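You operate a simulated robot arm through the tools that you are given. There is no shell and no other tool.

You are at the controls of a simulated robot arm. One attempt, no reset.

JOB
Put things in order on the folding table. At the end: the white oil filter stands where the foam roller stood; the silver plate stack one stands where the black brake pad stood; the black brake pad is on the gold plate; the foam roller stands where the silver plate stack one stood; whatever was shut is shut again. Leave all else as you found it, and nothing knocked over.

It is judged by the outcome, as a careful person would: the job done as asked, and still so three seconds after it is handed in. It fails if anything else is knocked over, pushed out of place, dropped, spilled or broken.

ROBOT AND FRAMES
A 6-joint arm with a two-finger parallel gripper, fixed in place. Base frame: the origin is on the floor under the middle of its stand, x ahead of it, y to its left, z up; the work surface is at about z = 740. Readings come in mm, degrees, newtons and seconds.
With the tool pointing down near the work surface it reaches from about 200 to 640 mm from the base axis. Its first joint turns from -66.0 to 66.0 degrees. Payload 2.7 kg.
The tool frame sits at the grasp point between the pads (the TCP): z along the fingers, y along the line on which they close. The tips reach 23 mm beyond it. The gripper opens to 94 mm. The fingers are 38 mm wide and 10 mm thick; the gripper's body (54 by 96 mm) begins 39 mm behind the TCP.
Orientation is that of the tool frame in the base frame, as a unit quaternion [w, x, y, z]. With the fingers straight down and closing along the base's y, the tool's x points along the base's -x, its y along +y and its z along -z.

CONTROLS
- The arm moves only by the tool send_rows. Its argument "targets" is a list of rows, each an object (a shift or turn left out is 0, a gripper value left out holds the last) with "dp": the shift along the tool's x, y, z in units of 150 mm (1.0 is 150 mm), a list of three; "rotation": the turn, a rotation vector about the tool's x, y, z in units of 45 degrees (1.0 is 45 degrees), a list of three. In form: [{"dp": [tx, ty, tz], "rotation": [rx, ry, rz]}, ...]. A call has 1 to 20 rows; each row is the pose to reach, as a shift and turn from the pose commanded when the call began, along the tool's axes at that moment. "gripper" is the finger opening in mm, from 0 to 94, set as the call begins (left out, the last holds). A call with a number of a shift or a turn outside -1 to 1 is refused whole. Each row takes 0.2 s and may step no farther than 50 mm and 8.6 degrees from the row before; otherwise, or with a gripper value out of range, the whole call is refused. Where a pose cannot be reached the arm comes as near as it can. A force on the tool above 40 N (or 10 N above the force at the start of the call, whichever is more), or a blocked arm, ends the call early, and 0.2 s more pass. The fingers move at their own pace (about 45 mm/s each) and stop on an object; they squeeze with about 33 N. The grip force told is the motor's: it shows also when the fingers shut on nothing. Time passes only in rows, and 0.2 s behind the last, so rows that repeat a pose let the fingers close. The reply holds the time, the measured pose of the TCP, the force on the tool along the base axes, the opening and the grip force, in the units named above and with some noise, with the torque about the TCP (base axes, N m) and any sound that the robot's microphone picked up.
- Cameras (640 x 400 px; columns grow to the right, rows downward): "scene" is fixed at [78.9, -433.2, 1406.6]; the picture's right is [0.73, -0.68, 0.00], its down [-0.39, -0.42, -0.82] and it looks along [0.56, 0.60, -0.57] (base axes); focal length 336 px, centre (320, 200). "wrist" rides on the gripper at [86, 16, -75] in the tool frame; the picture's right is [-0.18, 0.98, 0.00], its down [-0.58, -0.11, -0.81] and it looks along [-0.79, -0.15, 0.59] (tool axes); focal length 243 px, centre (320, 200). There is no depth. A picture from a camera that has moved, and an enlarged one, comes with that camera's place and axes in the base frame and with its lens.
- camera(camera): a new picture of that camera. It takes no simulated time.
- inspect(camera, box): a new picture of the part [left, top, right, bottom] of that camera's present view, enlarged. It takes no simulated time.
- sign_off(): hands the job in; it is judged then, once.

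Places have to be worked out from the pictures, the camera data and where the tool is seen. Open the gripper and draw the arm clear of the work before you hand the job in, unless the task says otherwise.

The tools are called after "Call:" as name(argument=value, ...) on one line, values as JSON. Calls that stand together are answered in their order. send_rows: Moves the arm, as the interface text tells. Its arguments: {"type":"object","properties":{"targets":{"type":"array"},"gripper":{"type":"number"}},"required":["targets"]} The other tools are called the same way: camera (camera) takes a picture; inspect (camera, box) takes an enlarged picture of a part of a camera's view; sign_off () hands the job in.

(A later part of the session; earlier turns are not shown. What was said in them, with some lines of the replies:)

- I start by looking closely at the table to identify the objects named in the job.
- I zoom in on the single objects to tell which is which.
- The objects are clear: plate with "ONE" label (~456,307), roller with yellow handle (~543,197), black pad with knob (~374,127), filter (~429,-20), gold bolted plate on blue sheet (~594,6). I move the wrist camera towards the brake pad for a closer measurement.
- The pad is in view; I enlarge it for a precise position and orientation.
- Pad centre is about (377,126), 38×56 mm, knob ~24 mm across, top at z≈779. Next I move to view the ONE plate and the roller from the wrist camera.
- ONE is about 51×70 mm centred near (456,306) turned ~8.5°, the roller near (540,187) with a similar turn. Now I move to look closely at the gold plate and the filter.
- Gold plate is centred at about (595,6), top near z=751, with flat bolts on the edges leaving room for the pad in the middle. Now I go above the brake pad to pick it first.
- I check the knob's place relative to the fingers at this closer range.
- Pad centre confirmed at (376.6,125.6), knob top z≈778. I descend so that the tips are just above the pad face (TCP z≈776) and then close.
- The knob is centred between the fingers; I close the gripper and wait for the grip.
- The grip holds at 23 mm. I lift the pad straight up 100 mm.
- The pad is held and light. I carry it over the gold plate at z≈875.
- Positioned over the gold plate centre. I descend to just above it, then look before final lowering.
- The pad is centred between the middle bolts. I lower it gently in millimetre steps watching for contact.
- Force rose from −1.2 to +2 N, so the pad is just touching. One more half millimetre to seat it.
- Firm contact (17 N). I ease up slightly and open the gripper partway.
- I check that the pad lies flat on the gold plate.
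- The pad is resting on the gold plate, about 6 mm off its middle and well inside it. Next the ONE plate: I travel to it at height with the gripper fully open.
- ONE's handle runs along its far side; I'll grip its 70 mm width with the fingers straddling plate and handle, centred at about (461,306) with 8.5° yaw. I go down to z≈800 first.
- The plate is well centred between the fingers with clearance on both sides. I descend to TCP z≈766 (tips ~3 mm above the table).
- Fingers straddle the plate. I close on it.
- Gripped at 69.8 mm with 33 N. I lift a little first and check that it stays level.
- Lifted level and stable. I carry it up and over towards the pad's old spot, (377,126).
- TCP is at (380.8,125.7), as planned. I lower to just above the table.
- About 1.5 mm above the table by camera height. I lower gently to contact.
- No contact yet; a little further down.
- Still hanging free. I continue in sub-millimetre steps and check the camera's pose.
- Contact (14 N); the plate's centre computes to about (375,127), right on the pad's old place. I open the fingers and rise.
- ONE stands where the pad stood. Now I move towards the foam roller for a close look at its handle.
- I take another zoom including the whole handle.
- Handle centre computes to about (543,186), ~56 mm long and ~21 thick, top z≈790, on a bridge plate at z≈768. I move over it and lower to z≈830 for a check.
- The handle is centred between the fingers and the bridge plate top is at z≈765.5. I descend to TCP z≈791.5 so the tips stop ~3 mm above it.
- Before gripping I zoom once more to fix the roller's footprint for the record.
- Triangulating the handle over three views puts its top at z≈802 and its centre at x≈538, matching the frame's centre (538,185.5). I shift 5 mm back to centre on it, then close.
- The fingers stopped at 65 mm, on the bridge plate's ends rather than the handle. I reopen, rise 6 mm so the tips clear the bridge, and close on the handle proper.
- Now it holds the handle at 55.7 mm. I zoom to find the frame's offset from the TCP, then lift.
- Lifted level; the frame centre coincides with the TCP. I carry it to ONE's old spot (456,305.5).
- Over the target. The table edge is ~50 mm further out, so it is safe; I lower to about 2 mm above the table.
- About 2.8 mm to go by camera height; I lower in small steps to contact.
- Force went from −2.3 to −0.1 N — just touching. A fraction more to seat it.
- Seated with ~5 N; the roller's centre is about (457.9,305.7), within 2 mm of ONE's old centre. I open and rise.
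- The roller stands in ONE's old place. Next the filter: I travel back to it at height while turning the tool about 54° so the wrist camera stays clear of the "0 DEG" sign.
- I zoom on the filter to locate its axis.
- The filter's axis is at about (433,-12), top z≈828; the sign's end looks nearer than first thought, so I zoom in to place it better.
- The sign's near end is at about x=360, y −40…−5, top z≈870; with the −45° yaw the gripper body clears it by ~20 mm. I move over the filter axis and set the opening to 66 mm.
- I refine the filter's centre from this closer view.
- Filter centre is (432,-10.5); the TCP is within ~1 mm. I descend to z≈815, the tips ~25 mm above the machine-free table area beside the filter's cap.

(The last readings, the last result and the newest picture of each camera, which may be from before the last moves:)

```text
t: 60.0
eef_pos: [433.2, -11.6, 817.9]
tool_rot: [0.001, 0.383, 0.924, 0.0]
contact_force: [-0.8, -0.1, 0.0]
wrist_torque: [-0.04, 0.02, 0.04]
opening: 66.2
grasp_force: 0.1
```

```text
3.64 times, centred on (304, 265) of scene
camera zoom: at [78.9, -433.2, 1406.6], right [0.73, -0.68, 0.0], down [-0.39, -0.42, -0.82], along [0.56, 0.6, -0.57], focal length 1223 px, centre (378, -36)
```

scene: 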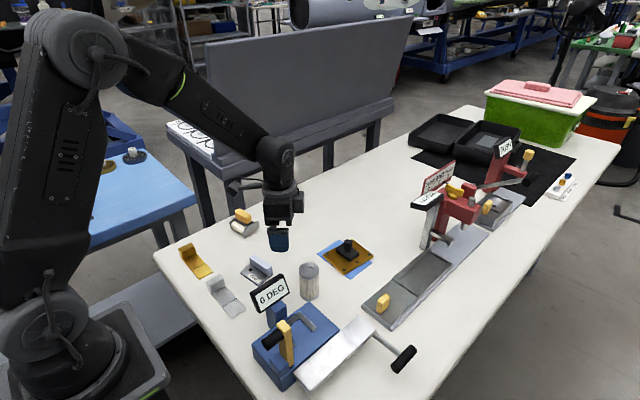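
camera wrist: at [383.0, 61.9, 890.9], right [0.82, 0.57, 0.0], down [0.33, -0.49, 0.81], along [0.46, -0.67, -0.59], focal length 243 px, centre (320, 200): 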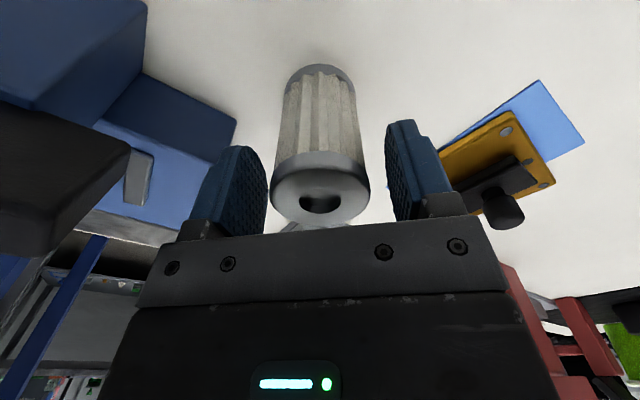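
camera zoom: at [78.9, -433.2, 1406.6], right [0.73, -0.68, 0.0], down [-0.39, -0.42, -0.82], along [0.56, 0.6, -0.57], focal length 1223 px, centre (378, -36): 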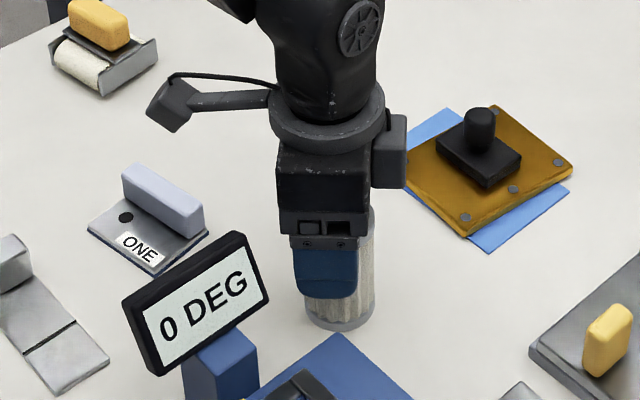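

The filter's cap is centred between the fingers. I close on it.

Call:
send_rows(targets=[{"dp": [0, 0, 0]}, {"dp": [0, 0, 0]}, {"dp": [0, 0, 0]}, {"dp": [0, 0, 0]}, {"dp": [0, 0, 0]}], gripper=30)

Call:
camera(camera="wrist")

```text
t: 61.2
eef_pos: [432.8, -11.4, 817.2]
tool_rot: [0.001, 0.383, 0.924, -0.001]
contact_force: [0.4, -1.1, -0.5]
wrist_torque: [0.02, -0.01, 0.01]
opening: 46.7
grasp_force: 33.1
```

```text
taken
camera wrist: at [382.9, 61.9, 890.9], right [0.82, 0.57, 0.0], down [0.33, -0.49, 0.81], along [0.46, -0.67, -0.59], focal length 243 px, centre (320, 200)
```

wrist: 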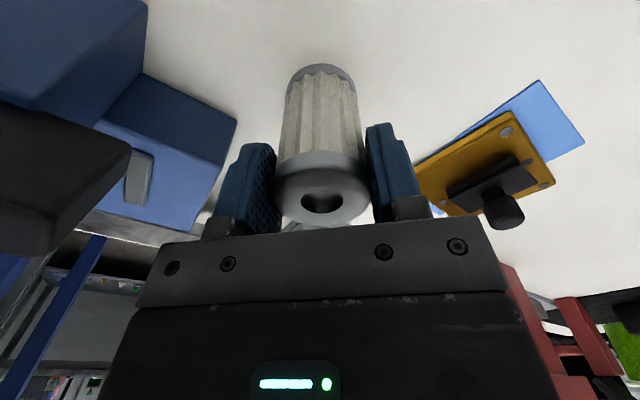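

Gripped at 46.7 mm. I lift straight up ~105 mm.

Call:
send_rows(targets=[{"dp": [0, 0, -0.05]}, {"dp": [0, 0, -0.15]}, {"dp": [0, 0, -0.3]}, {"dp": [0, 0, -0.5]}, {"dp": [0, 0, -0.7]}, {"dp": [0, 0, -0.7]}])

Call:
camera(camera="wrist")

Call:
camera(camera="scene")

```text
t: 62.6
eef_pos: [432.3, -9.6, 923.6]
tool_rot: [0.0, 0.382, 0.924, 0.0]
contact_force: [-0.1, -0.4, -1.1]
wrist_torque: [-0.03, 0.04, -0.01]
opening: 46.5
grasp_force: 32.6
```

```text
taken
camera wrist: at [383.2, 62.9, 997.2], right [0.82, 0.57, 0.0], down [0.33, -0.49, 0.81], along [0.46, -0.67, -0.59], focal length 243 px, centre (320, 200)
```

wrist: 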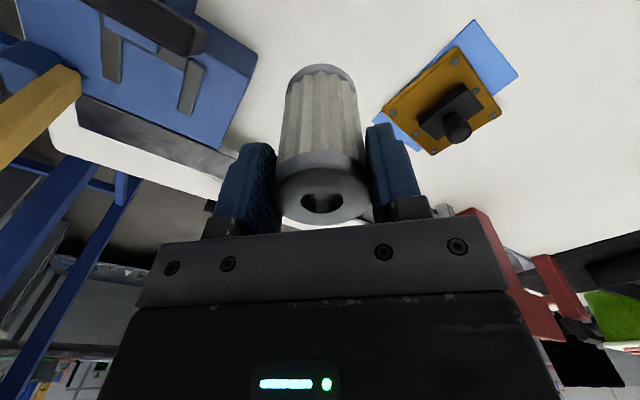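

```text
taken
```

scene: 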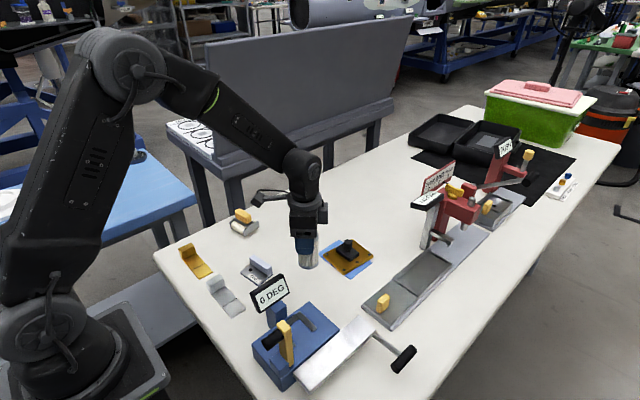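

Filter is held upright. I carry it over to the roller's old spot (538,185.4) in two legs.

Call:
send_rows(targets=[{"dp": [0.05, 0.18, 0]}, {"dp": [0.1, 0.36, 0]}, {"dp": [0.15, 0.54, 0]}, {"dp": [0.207, 0.709, 0]}, {"dp": [0.207, 0.709, 0]}])

Call:
send_rows(targets=[{"dp": [0.05, 0.18, 0]}, {"dp": [0.1, 0.36, 0]}, {"dp": [0.15, 0.54, 0]}, {"dp": [0.19, 0.66, 0]}, {"dp": [0.207, 0.709, 0]}, {"dp": [0.207, 0.709, 0]}, {"dp": [0.207, 0.709, 0]}])

Call:
camera(camera="wrist")

Call:
camera(camera="scene")

```text
t: 63.8
eef_pos: [485.1, 84.4, 922.1]
tool_rot: [0.0, 0.383, 0.924, 0.0]
contact_force: [0.1, 0.0, -1.1]
wrist_torque: [-0.02, -0.01, 0.0]
opening: 46.5
grasp_force: 33.2
```

```text
t: 65.4
eef_pos: [538.4, 181.7, 924.0]
tool_rot: [0.002, 0.383, 0.924, -0.001]
contact_force: [0.5, 0.1, -1.2]
wrist_torque: [-0.02, 0.0, 0.0]
opening: 46.6
grasp_force: 33.3
```

```text
taken
camera wrist: at [489.3, 254.9, 997.5], right [0.83, 0.57, 0.0], down [0.33, -0.49, 0.81], along [0.46, -0.67, -0.59], focal length 243 px, centre (320, 200)
```

wrist: 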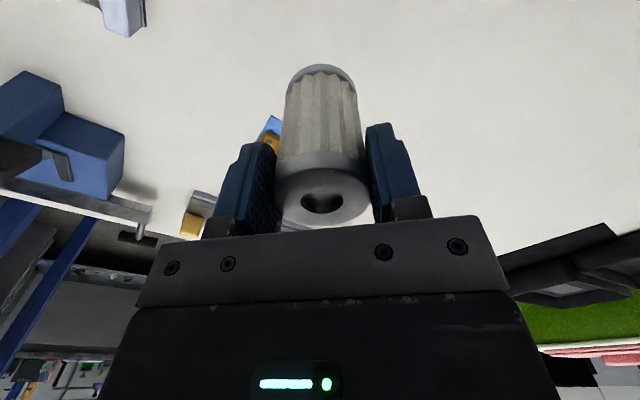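

```text
taken
```

scene: 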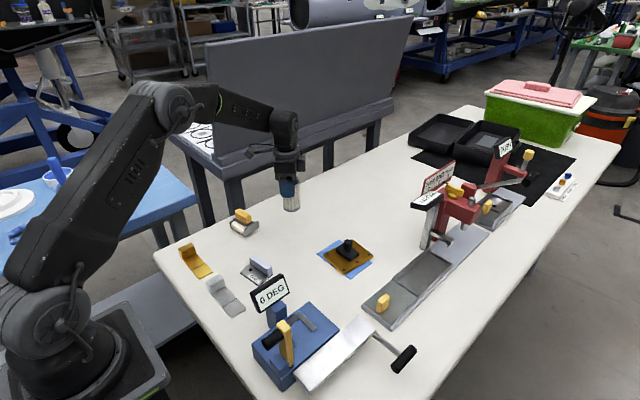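

Slight correction of +3 mm in y, then I lower to about 2.5 mm above the table.

Call:
send_rows(targets=[{"dp": [0.014, 0.014, 0.15]}, {"dp": [0.014, 0.014, 0.3]}, {"dp": [0.014, 0.014, 0.45]}, {"dp": [0.014, 0.014, 0.57]}, {"dp": [0.014, 0.014, 0.65]}, {"dp": [0.014, 0.014, 0.69]}, {"dp": [0.014, 0.014, 0.69]}])

Call:
camera(camera="wrist")

Call:
inspect(camera="wrist", box=[260, 40, 388, 120])

Call:
inspect(camera="scene", box=[240, 170, 336, 250])

```text
t: 67.0
eef_pos: [540.2, 186.0, 819.3]
tool_rot: [0.001, 0.382, 0.924, 0.0]
contact_force: [-0.9, -0.1, -1.3]
wrist_torque: [-0.04, 0.0, 0.0]
opening: 46.5
grasp_force: 32.8
```

```text
taken
camera wrist: at [490.7, 258.0, 893.3], right [0.82, 0.57, 0.0], down [0.33, -0.49, 0.81], along [0.46, -0.67, -0.59], focal length 243 px, centre (320, 200)
```

wrist: 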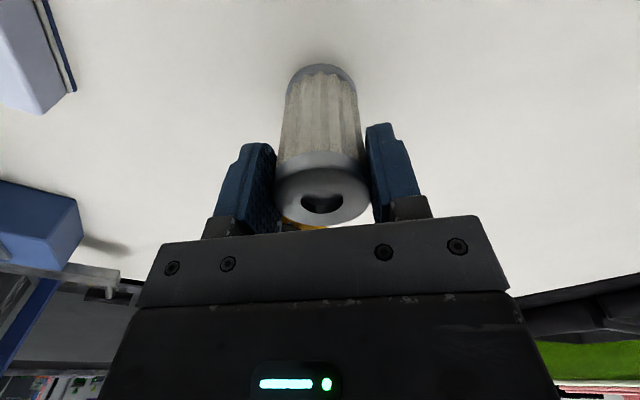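

```text
5.00 times, centred on (324, 80) of wrist
camera zoom: at [490.7, 258.0, 893.3], right [0.82, 0.57, 0.0], down [0.33, -0.49, 0.81], along [0.46, -0.67, -0.59], focal length 1213 px, centre (300, 800)
```

zoom: 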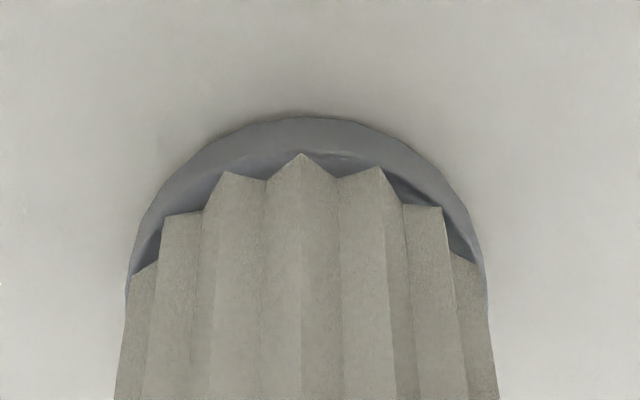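

```text
5.00 times, centred on (288, 210) of scene
camera zoom: at [78.9, -433.2, 1406.6], right [0.73, -0.68, 0.0], down [-0.39, -0.42, -0.82], along [0.56, 0.6, -0.57], focal length 1682 px, centre (480, 150)
```

zoom: 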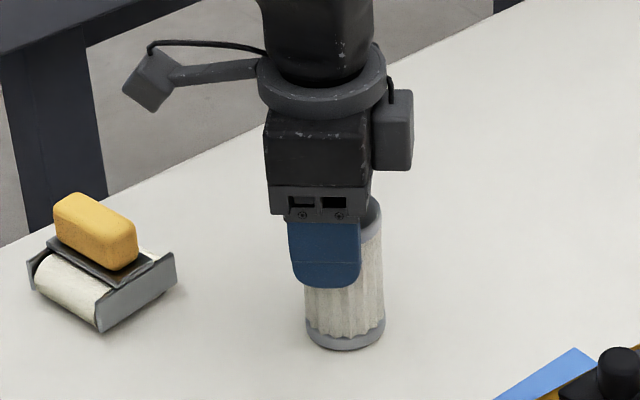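

Re-checking the roller's geometry (its side plates hang above the table), its old centre is nearer (536,185.5); the filter is now around (541,184). I shift it by (−4.7,+1.3) mm and lower gently.

Call:
send_rows(targets=[{"dp": [0.014, -0.008, 0]}, {"dp": [0.028, -0.016, 0]}, {"dp": [0.028, -0.016, 0.006]}, {"dp": [0.028, -0.016, 0.011]}, {"dp": [0.028, -0.016, 0.014]}, {"dp": [0.028, -0.016, 0.014]}])

Call:
inspect(camera="wrist", box=[260, 40, 388, 120])

```text
t: 68.4
eef_pos: [533.6, 186.3, 817.9]
tool_rot: [0.001, 0.383, 0.924, -0.001]
contact_force: [-0.5, -0.5, -1.3]
wrist_torque: [0.02, 0.04, 0.0]
opening: 46.4
grasp_force: 32.2
```

```text
5.00 times, centred on (324, 80) of wrist
camera zoom: at [484.8, 259.8, 891.5], right [0.82, 0.57, 0.0], down [0.33, -0.49, 0.81], along [0.46, -0.67, -0.59], focal length 1213 px, centre (300, 800)
```

zoom: 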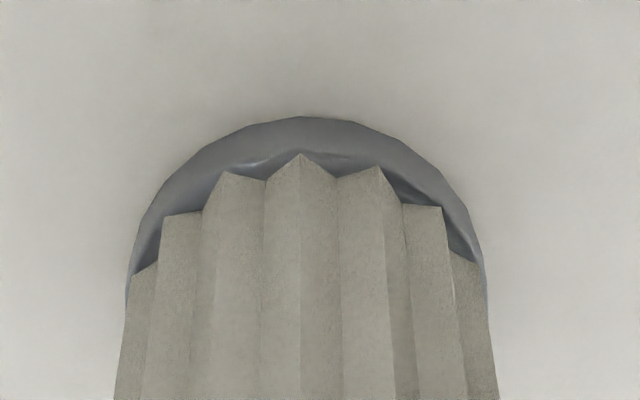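

Filter now at about (534.6,186.4); ~0.6 mm to the table. I lower a bit more.

Call:
send_rows(targets=[{"dp": [0, 0, 0.003]}, {"dp": [0, 0, 0.005]}, {"dp": [0, 0, 0.005]}])

```text
t: 69.2
eef_pos: [533.6, 187.8, 816.6]
tool_rot: [0.002, 0.383, 0.924, 0.001]
contact_force: [0.4, -0.9, 0.3]
wrist_torque: [-0.03, 0.06, -0.01]
opening: 46.5
grasp_force: 33.0
```

Force moved from −1.3 to +0.3 N, first touch. A touch more to seat it.

Call:
send_rows(targets=[{"dp": [0, 0, 0.002]}, {"dp": [0, 0, 0.003]}, {"dp": [0, 0, 0.003]}])

```text
t: 70.0
eef_pos: [534.9, 187.3, 817.7]
tool_rot: [0.001, 0.382, 0.924, 0.001]
contact_force: [-1.5, 0.2, 5.1]
wrist_torque: [-0.01, 0.16, -0.06]
opening: 46.3
grasp_force: 32.8
```

Seated at ~5 N. I open the fingers and rise straight up.

Call:
send_rows(targets=[{"dp": [0, 0, 0]}, {"dp": [0, 0, 0]}, {"dp": [0, 0, 0]}], gripper=75)

Call:
send_rows(targets=[{"dp": [0, 0, -0.05]}, {"dp": [0, 0, -0.15]}, {"dp": [0, 0, -0.3]}, {"dp": [0, 0, -0.5]}, {"dp": [0, 0, -0.7]}, {"dp": [0, 0, -0.9]}, {"dp": [0, 0, -0.9]}])

Call:
camera(camera="wrist")

Call:
camera(camera="scene")

```text
t: 70.8
eef_pos: [533.6, 187.2, 816.6]
tool_rot: [0.001, 0.382, 0.924, 0.0]
contact_force: [0.8, 0.1, -0.2]
wrist_torque: [-0.01, 0.05, 0.0]
opening: 75.2
grasp_force: 0.0
```

```text
t: 72.4
eef_pos: [539.1, 187.5, 952.2]
tool_rot: [0.0, 0.383, 0.924, 0.0]
contact_force: [-0.5, -0.1, -0.2]
wrist_torque: [0.02, -0.02, 0.0]
opening: 74.9
grasp_force: 0.1
```

```text
taken
camera wrist: at [489.0, 260.3, 1025.4], right [0.82, 0.57, 0.0], down [0.33, -0.49, 0.81], along [0.46, -0.67, -0.59], focal length 243 px, centre (320, 200)
```

wrist: 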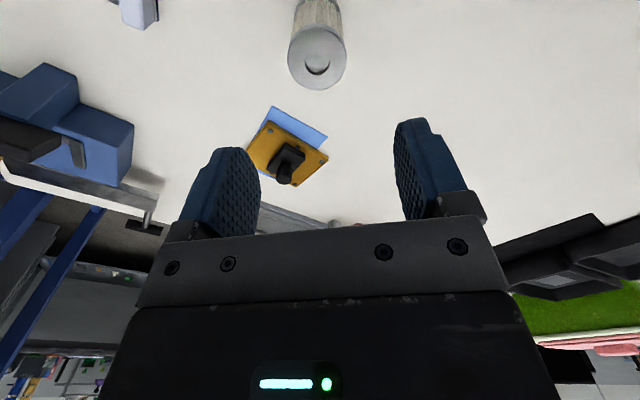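

```text
taken
```

scene: 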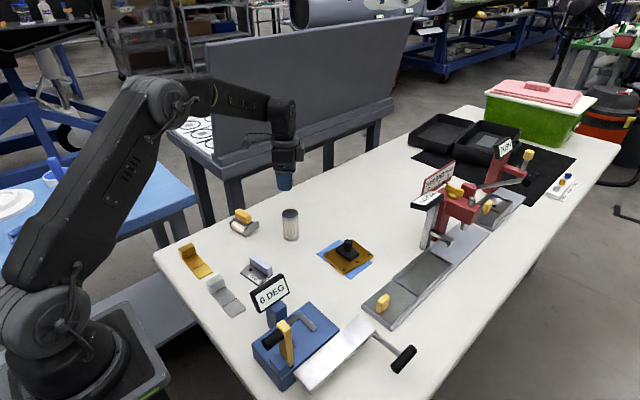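

The filter stands upright. I zoom in the scene view to cross-check its place against where the roller had been.

Call:
inspect(camera="scene", box=[250, 205, 346, 265])

Call:
inspect(camera="scene", box=[206, 190, 286, 250])

Call:
inspect(camera="scene", box=[220, 240, 300, 300])

```text
6.67 times, centred on (298, 235) of scene
camera zoom: at [78.9, -433.2, 1406.6], right [0.73, -0.68, 0.0], down [-0.39, -0.42, -0.82], along [0.56, 0.6, -0.57], focal length 2242 px, centre (467, -33)
```

zoom: 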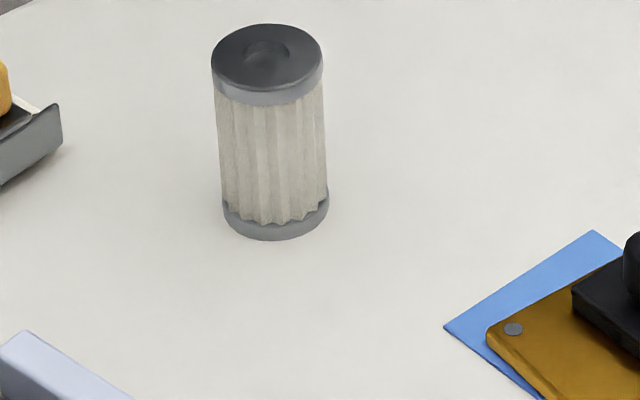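

```text
6.67 times, centred on (246, 220) of scene
camera zoom: at [78.9, -433.2, 1406.6], right [0.73, -0.68, 0.0], down [-0.39, -0.42, -0.82], along [0.56, 0.6, -0.57], focal length 2242 px, centre (813, 67)
```

zoom: 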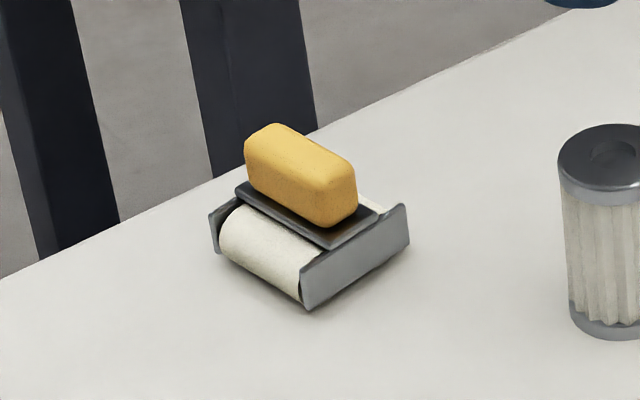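

```text
6.67 times, centred on (260, 270) of scene
camera zoom: at [78.9, -433.2, 1406.6], right [0.73, -0.68, 0.0], down [-0.39, -0.42, -0.82], along [0.56, 0.6, -0.57], focal length 2242 px, centre (720, -267)
```

zoom: 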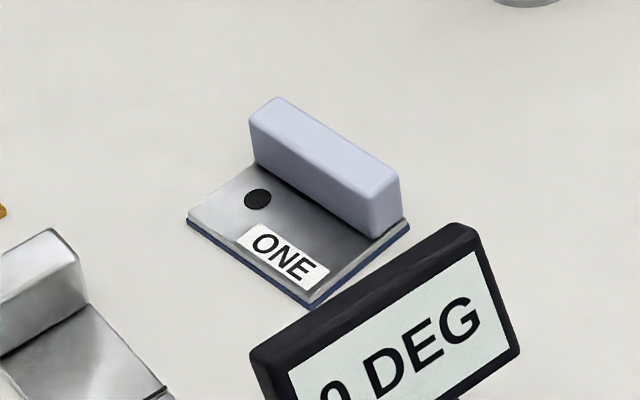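

Allowing for the roller's elevated side plates, its old centre works out at ~(533.5,186) and the filter stands at ~(534,187), so that matches. I raise the arm and draw it back to near its starting pose with the gripper open.

Call:
send_rows(targets=[{"dp": [0, 0, -0.15]}, {"dp": [0, 0, -0.32]}, {"dp": [-0.07, -0.18, -0.32]}, {"dp": [-0.14, -0.36, -0.32]}, {"dp": [-0.21, -0.54, -0.32]}, {"dp": [-0.275, -0.71, -0.32]}, {"dp": [-0.275, -0.71, -0.32]}], gripper=94)

Call:
send_rows(targets=[{"dp": [-0.07, -0.18, 0], "rotation": [0, 0, -0.18]}, {"dp": [-0.14, -0.36, 0], "rotation": [0, 0, -0.36]}, {"dp": [-0.21, -0.54, 0], "rotation": [0, 0, -0.54]}, {"dp": [-0.26, -0.68, 0], "rotation": [0, 0, -0.72]}, {"dp": [-0.275, -0.71, 0], "rotation": [0, 0, -0.88]}, {"dp": [-0.275, -0.71, 0], "rotation": [0, 0, -1.0]}, {"dp": [-0.275, -0.71, 0], "rotation": [0, 0, -1.0]}])

Call:
camera(camera="scene")

Call:
camera(camera="wrist")

```text
t: 74.0
eef_pos: [488.4, 80.6, 999.5]
tool_rot: [0.002, 0.382, 0.924, 0.001]
contact_force: [0.7, -0.3, 0.3]
wrist_torque: [-0.02, -0.01, -0.03]
opening: 94.0
grasp_force: 0.2
```

```text
t: 75.6
eef_pos: [442.7, -21.6, 999.0]
tool_rot: [0.001, -0.001, 1.0, 0.0]
contact_force: [-0.2, 0.6, 0.9]
wrist_torque: [0.01, -0.02, 0.01]
opening: 94.0
grasp_force: 0.1
```

```text
taken
```

scene: 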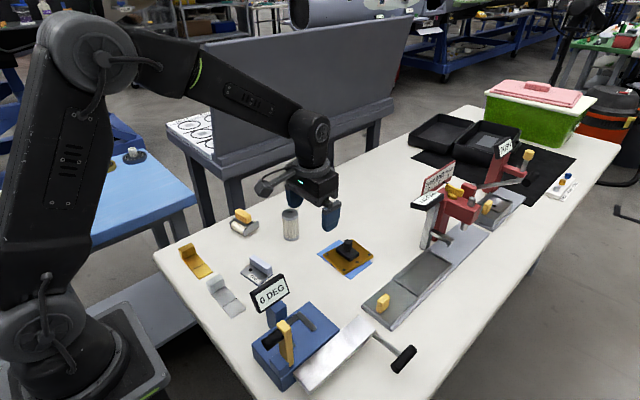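

```text
taken
camera wrist: at [356.8, -4.7, 1073.0], right [0.18, 0.98, 0.0], down [0.58, -0.11, 0.81], along [0.79, -0.15, -0.59], focal length 243 px, centre (320, 200)
```

wrist: 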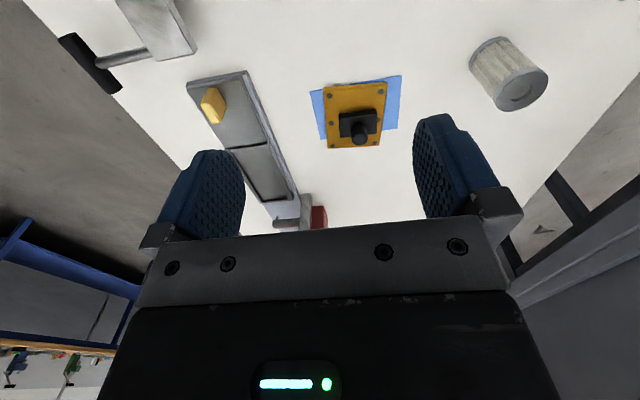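

Everything stands; I take a last zoom on the pad and the moved objects before handing in.

Call:
inspect(camera="wrist", box=[300, 60, 428, 160])

Call:
inspect(camera="scene", box=[160, 190, 400, 340])

Call:
inspect(camera="scene", box=[310, 220, 390, 285])

```text
4.00 times, centred on (364, 110) of wrist
camera zoom: at [356.8, -4.7, 1073.0], right [0.18, 0.98, 0.0], down [0.58, -0.11, 0.81], along [0.79, -0.15, -0.59], focal length 970 px, centre (144, 560)
```

zoom: 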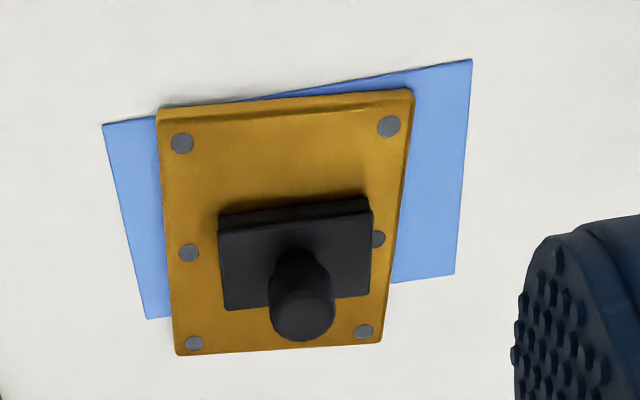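

```text
2.67 times, centred on (280, 265) of scene
camera zoom: at [78.9, -433.2, 1406.6], right [0.73, -0.68, 0.0], down [-0.39, -0.42, -0.82], along [0.56, 0.6, -0.57], focal length 897 px, centre (427, 27)
```

zoom: 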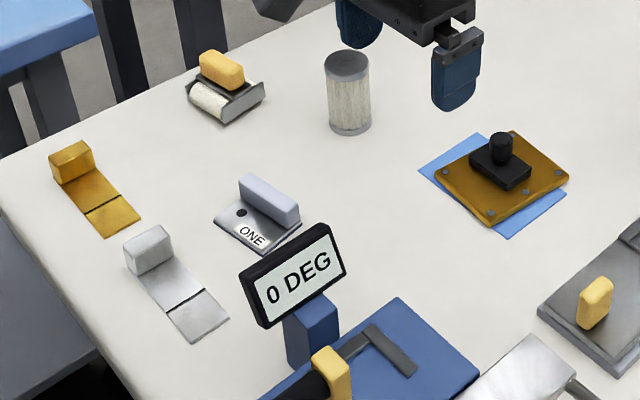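

```text
6.15 times, centred on (350, 252) of scene
camera zoom: at [78.9, -433.2, 1406.6], right [0.73, -0.68, 0.0], down [-0.39, -0.42, -0.82], along [0.56, 0.6, -0.57], focal length 2070 px, centre (135, -123)
```

zoom: 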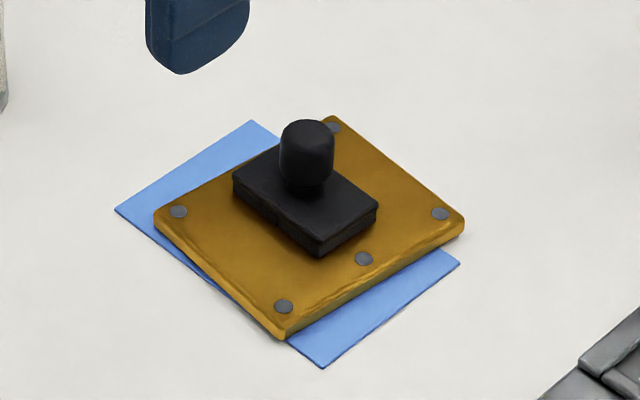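

All four moves check out: the pad lies flat on the gold plate, ONE, the roller and the filter stand upright on their new spots. Nothing else has shifted, nothing had to be opened, and the arm is clear with the gripper open. I hand the job in.

Call:
sign_off()

```text
The job is handed in.
```

I put all four objects in their new places and handed the job in; no verdict came back. Nothing was knocked over, and nothing else looked moved in the last pictures.

| Object | Where it is now | Offset from the target centre (estimated from pictures) |
|---|---|---|
| White oil filter | Where the foam roller stood | About 2 mm |
| Silver plate stack one | Where the black brake pad stood | About 2 mm |
| Foam roller | Where silver plate stack one stood | About 4 mm |
| Black brake pad | On the gold plate | About 5 mm |

- **Brake pad:** it slid a few millimetres when I released it, so one side is now touching or very close to one of the plate's bolts. It looks flat and is well inside the plate's edges.
- **Gold plate:** I took this to be the bolted plate lying on the blue sheet, not the gold strip at the left of the table.
- **Shut things:** nothing had to be opened, so nothing needed shutting again.

The gripper is open and the arm is back near its starting pose, clear of the work.
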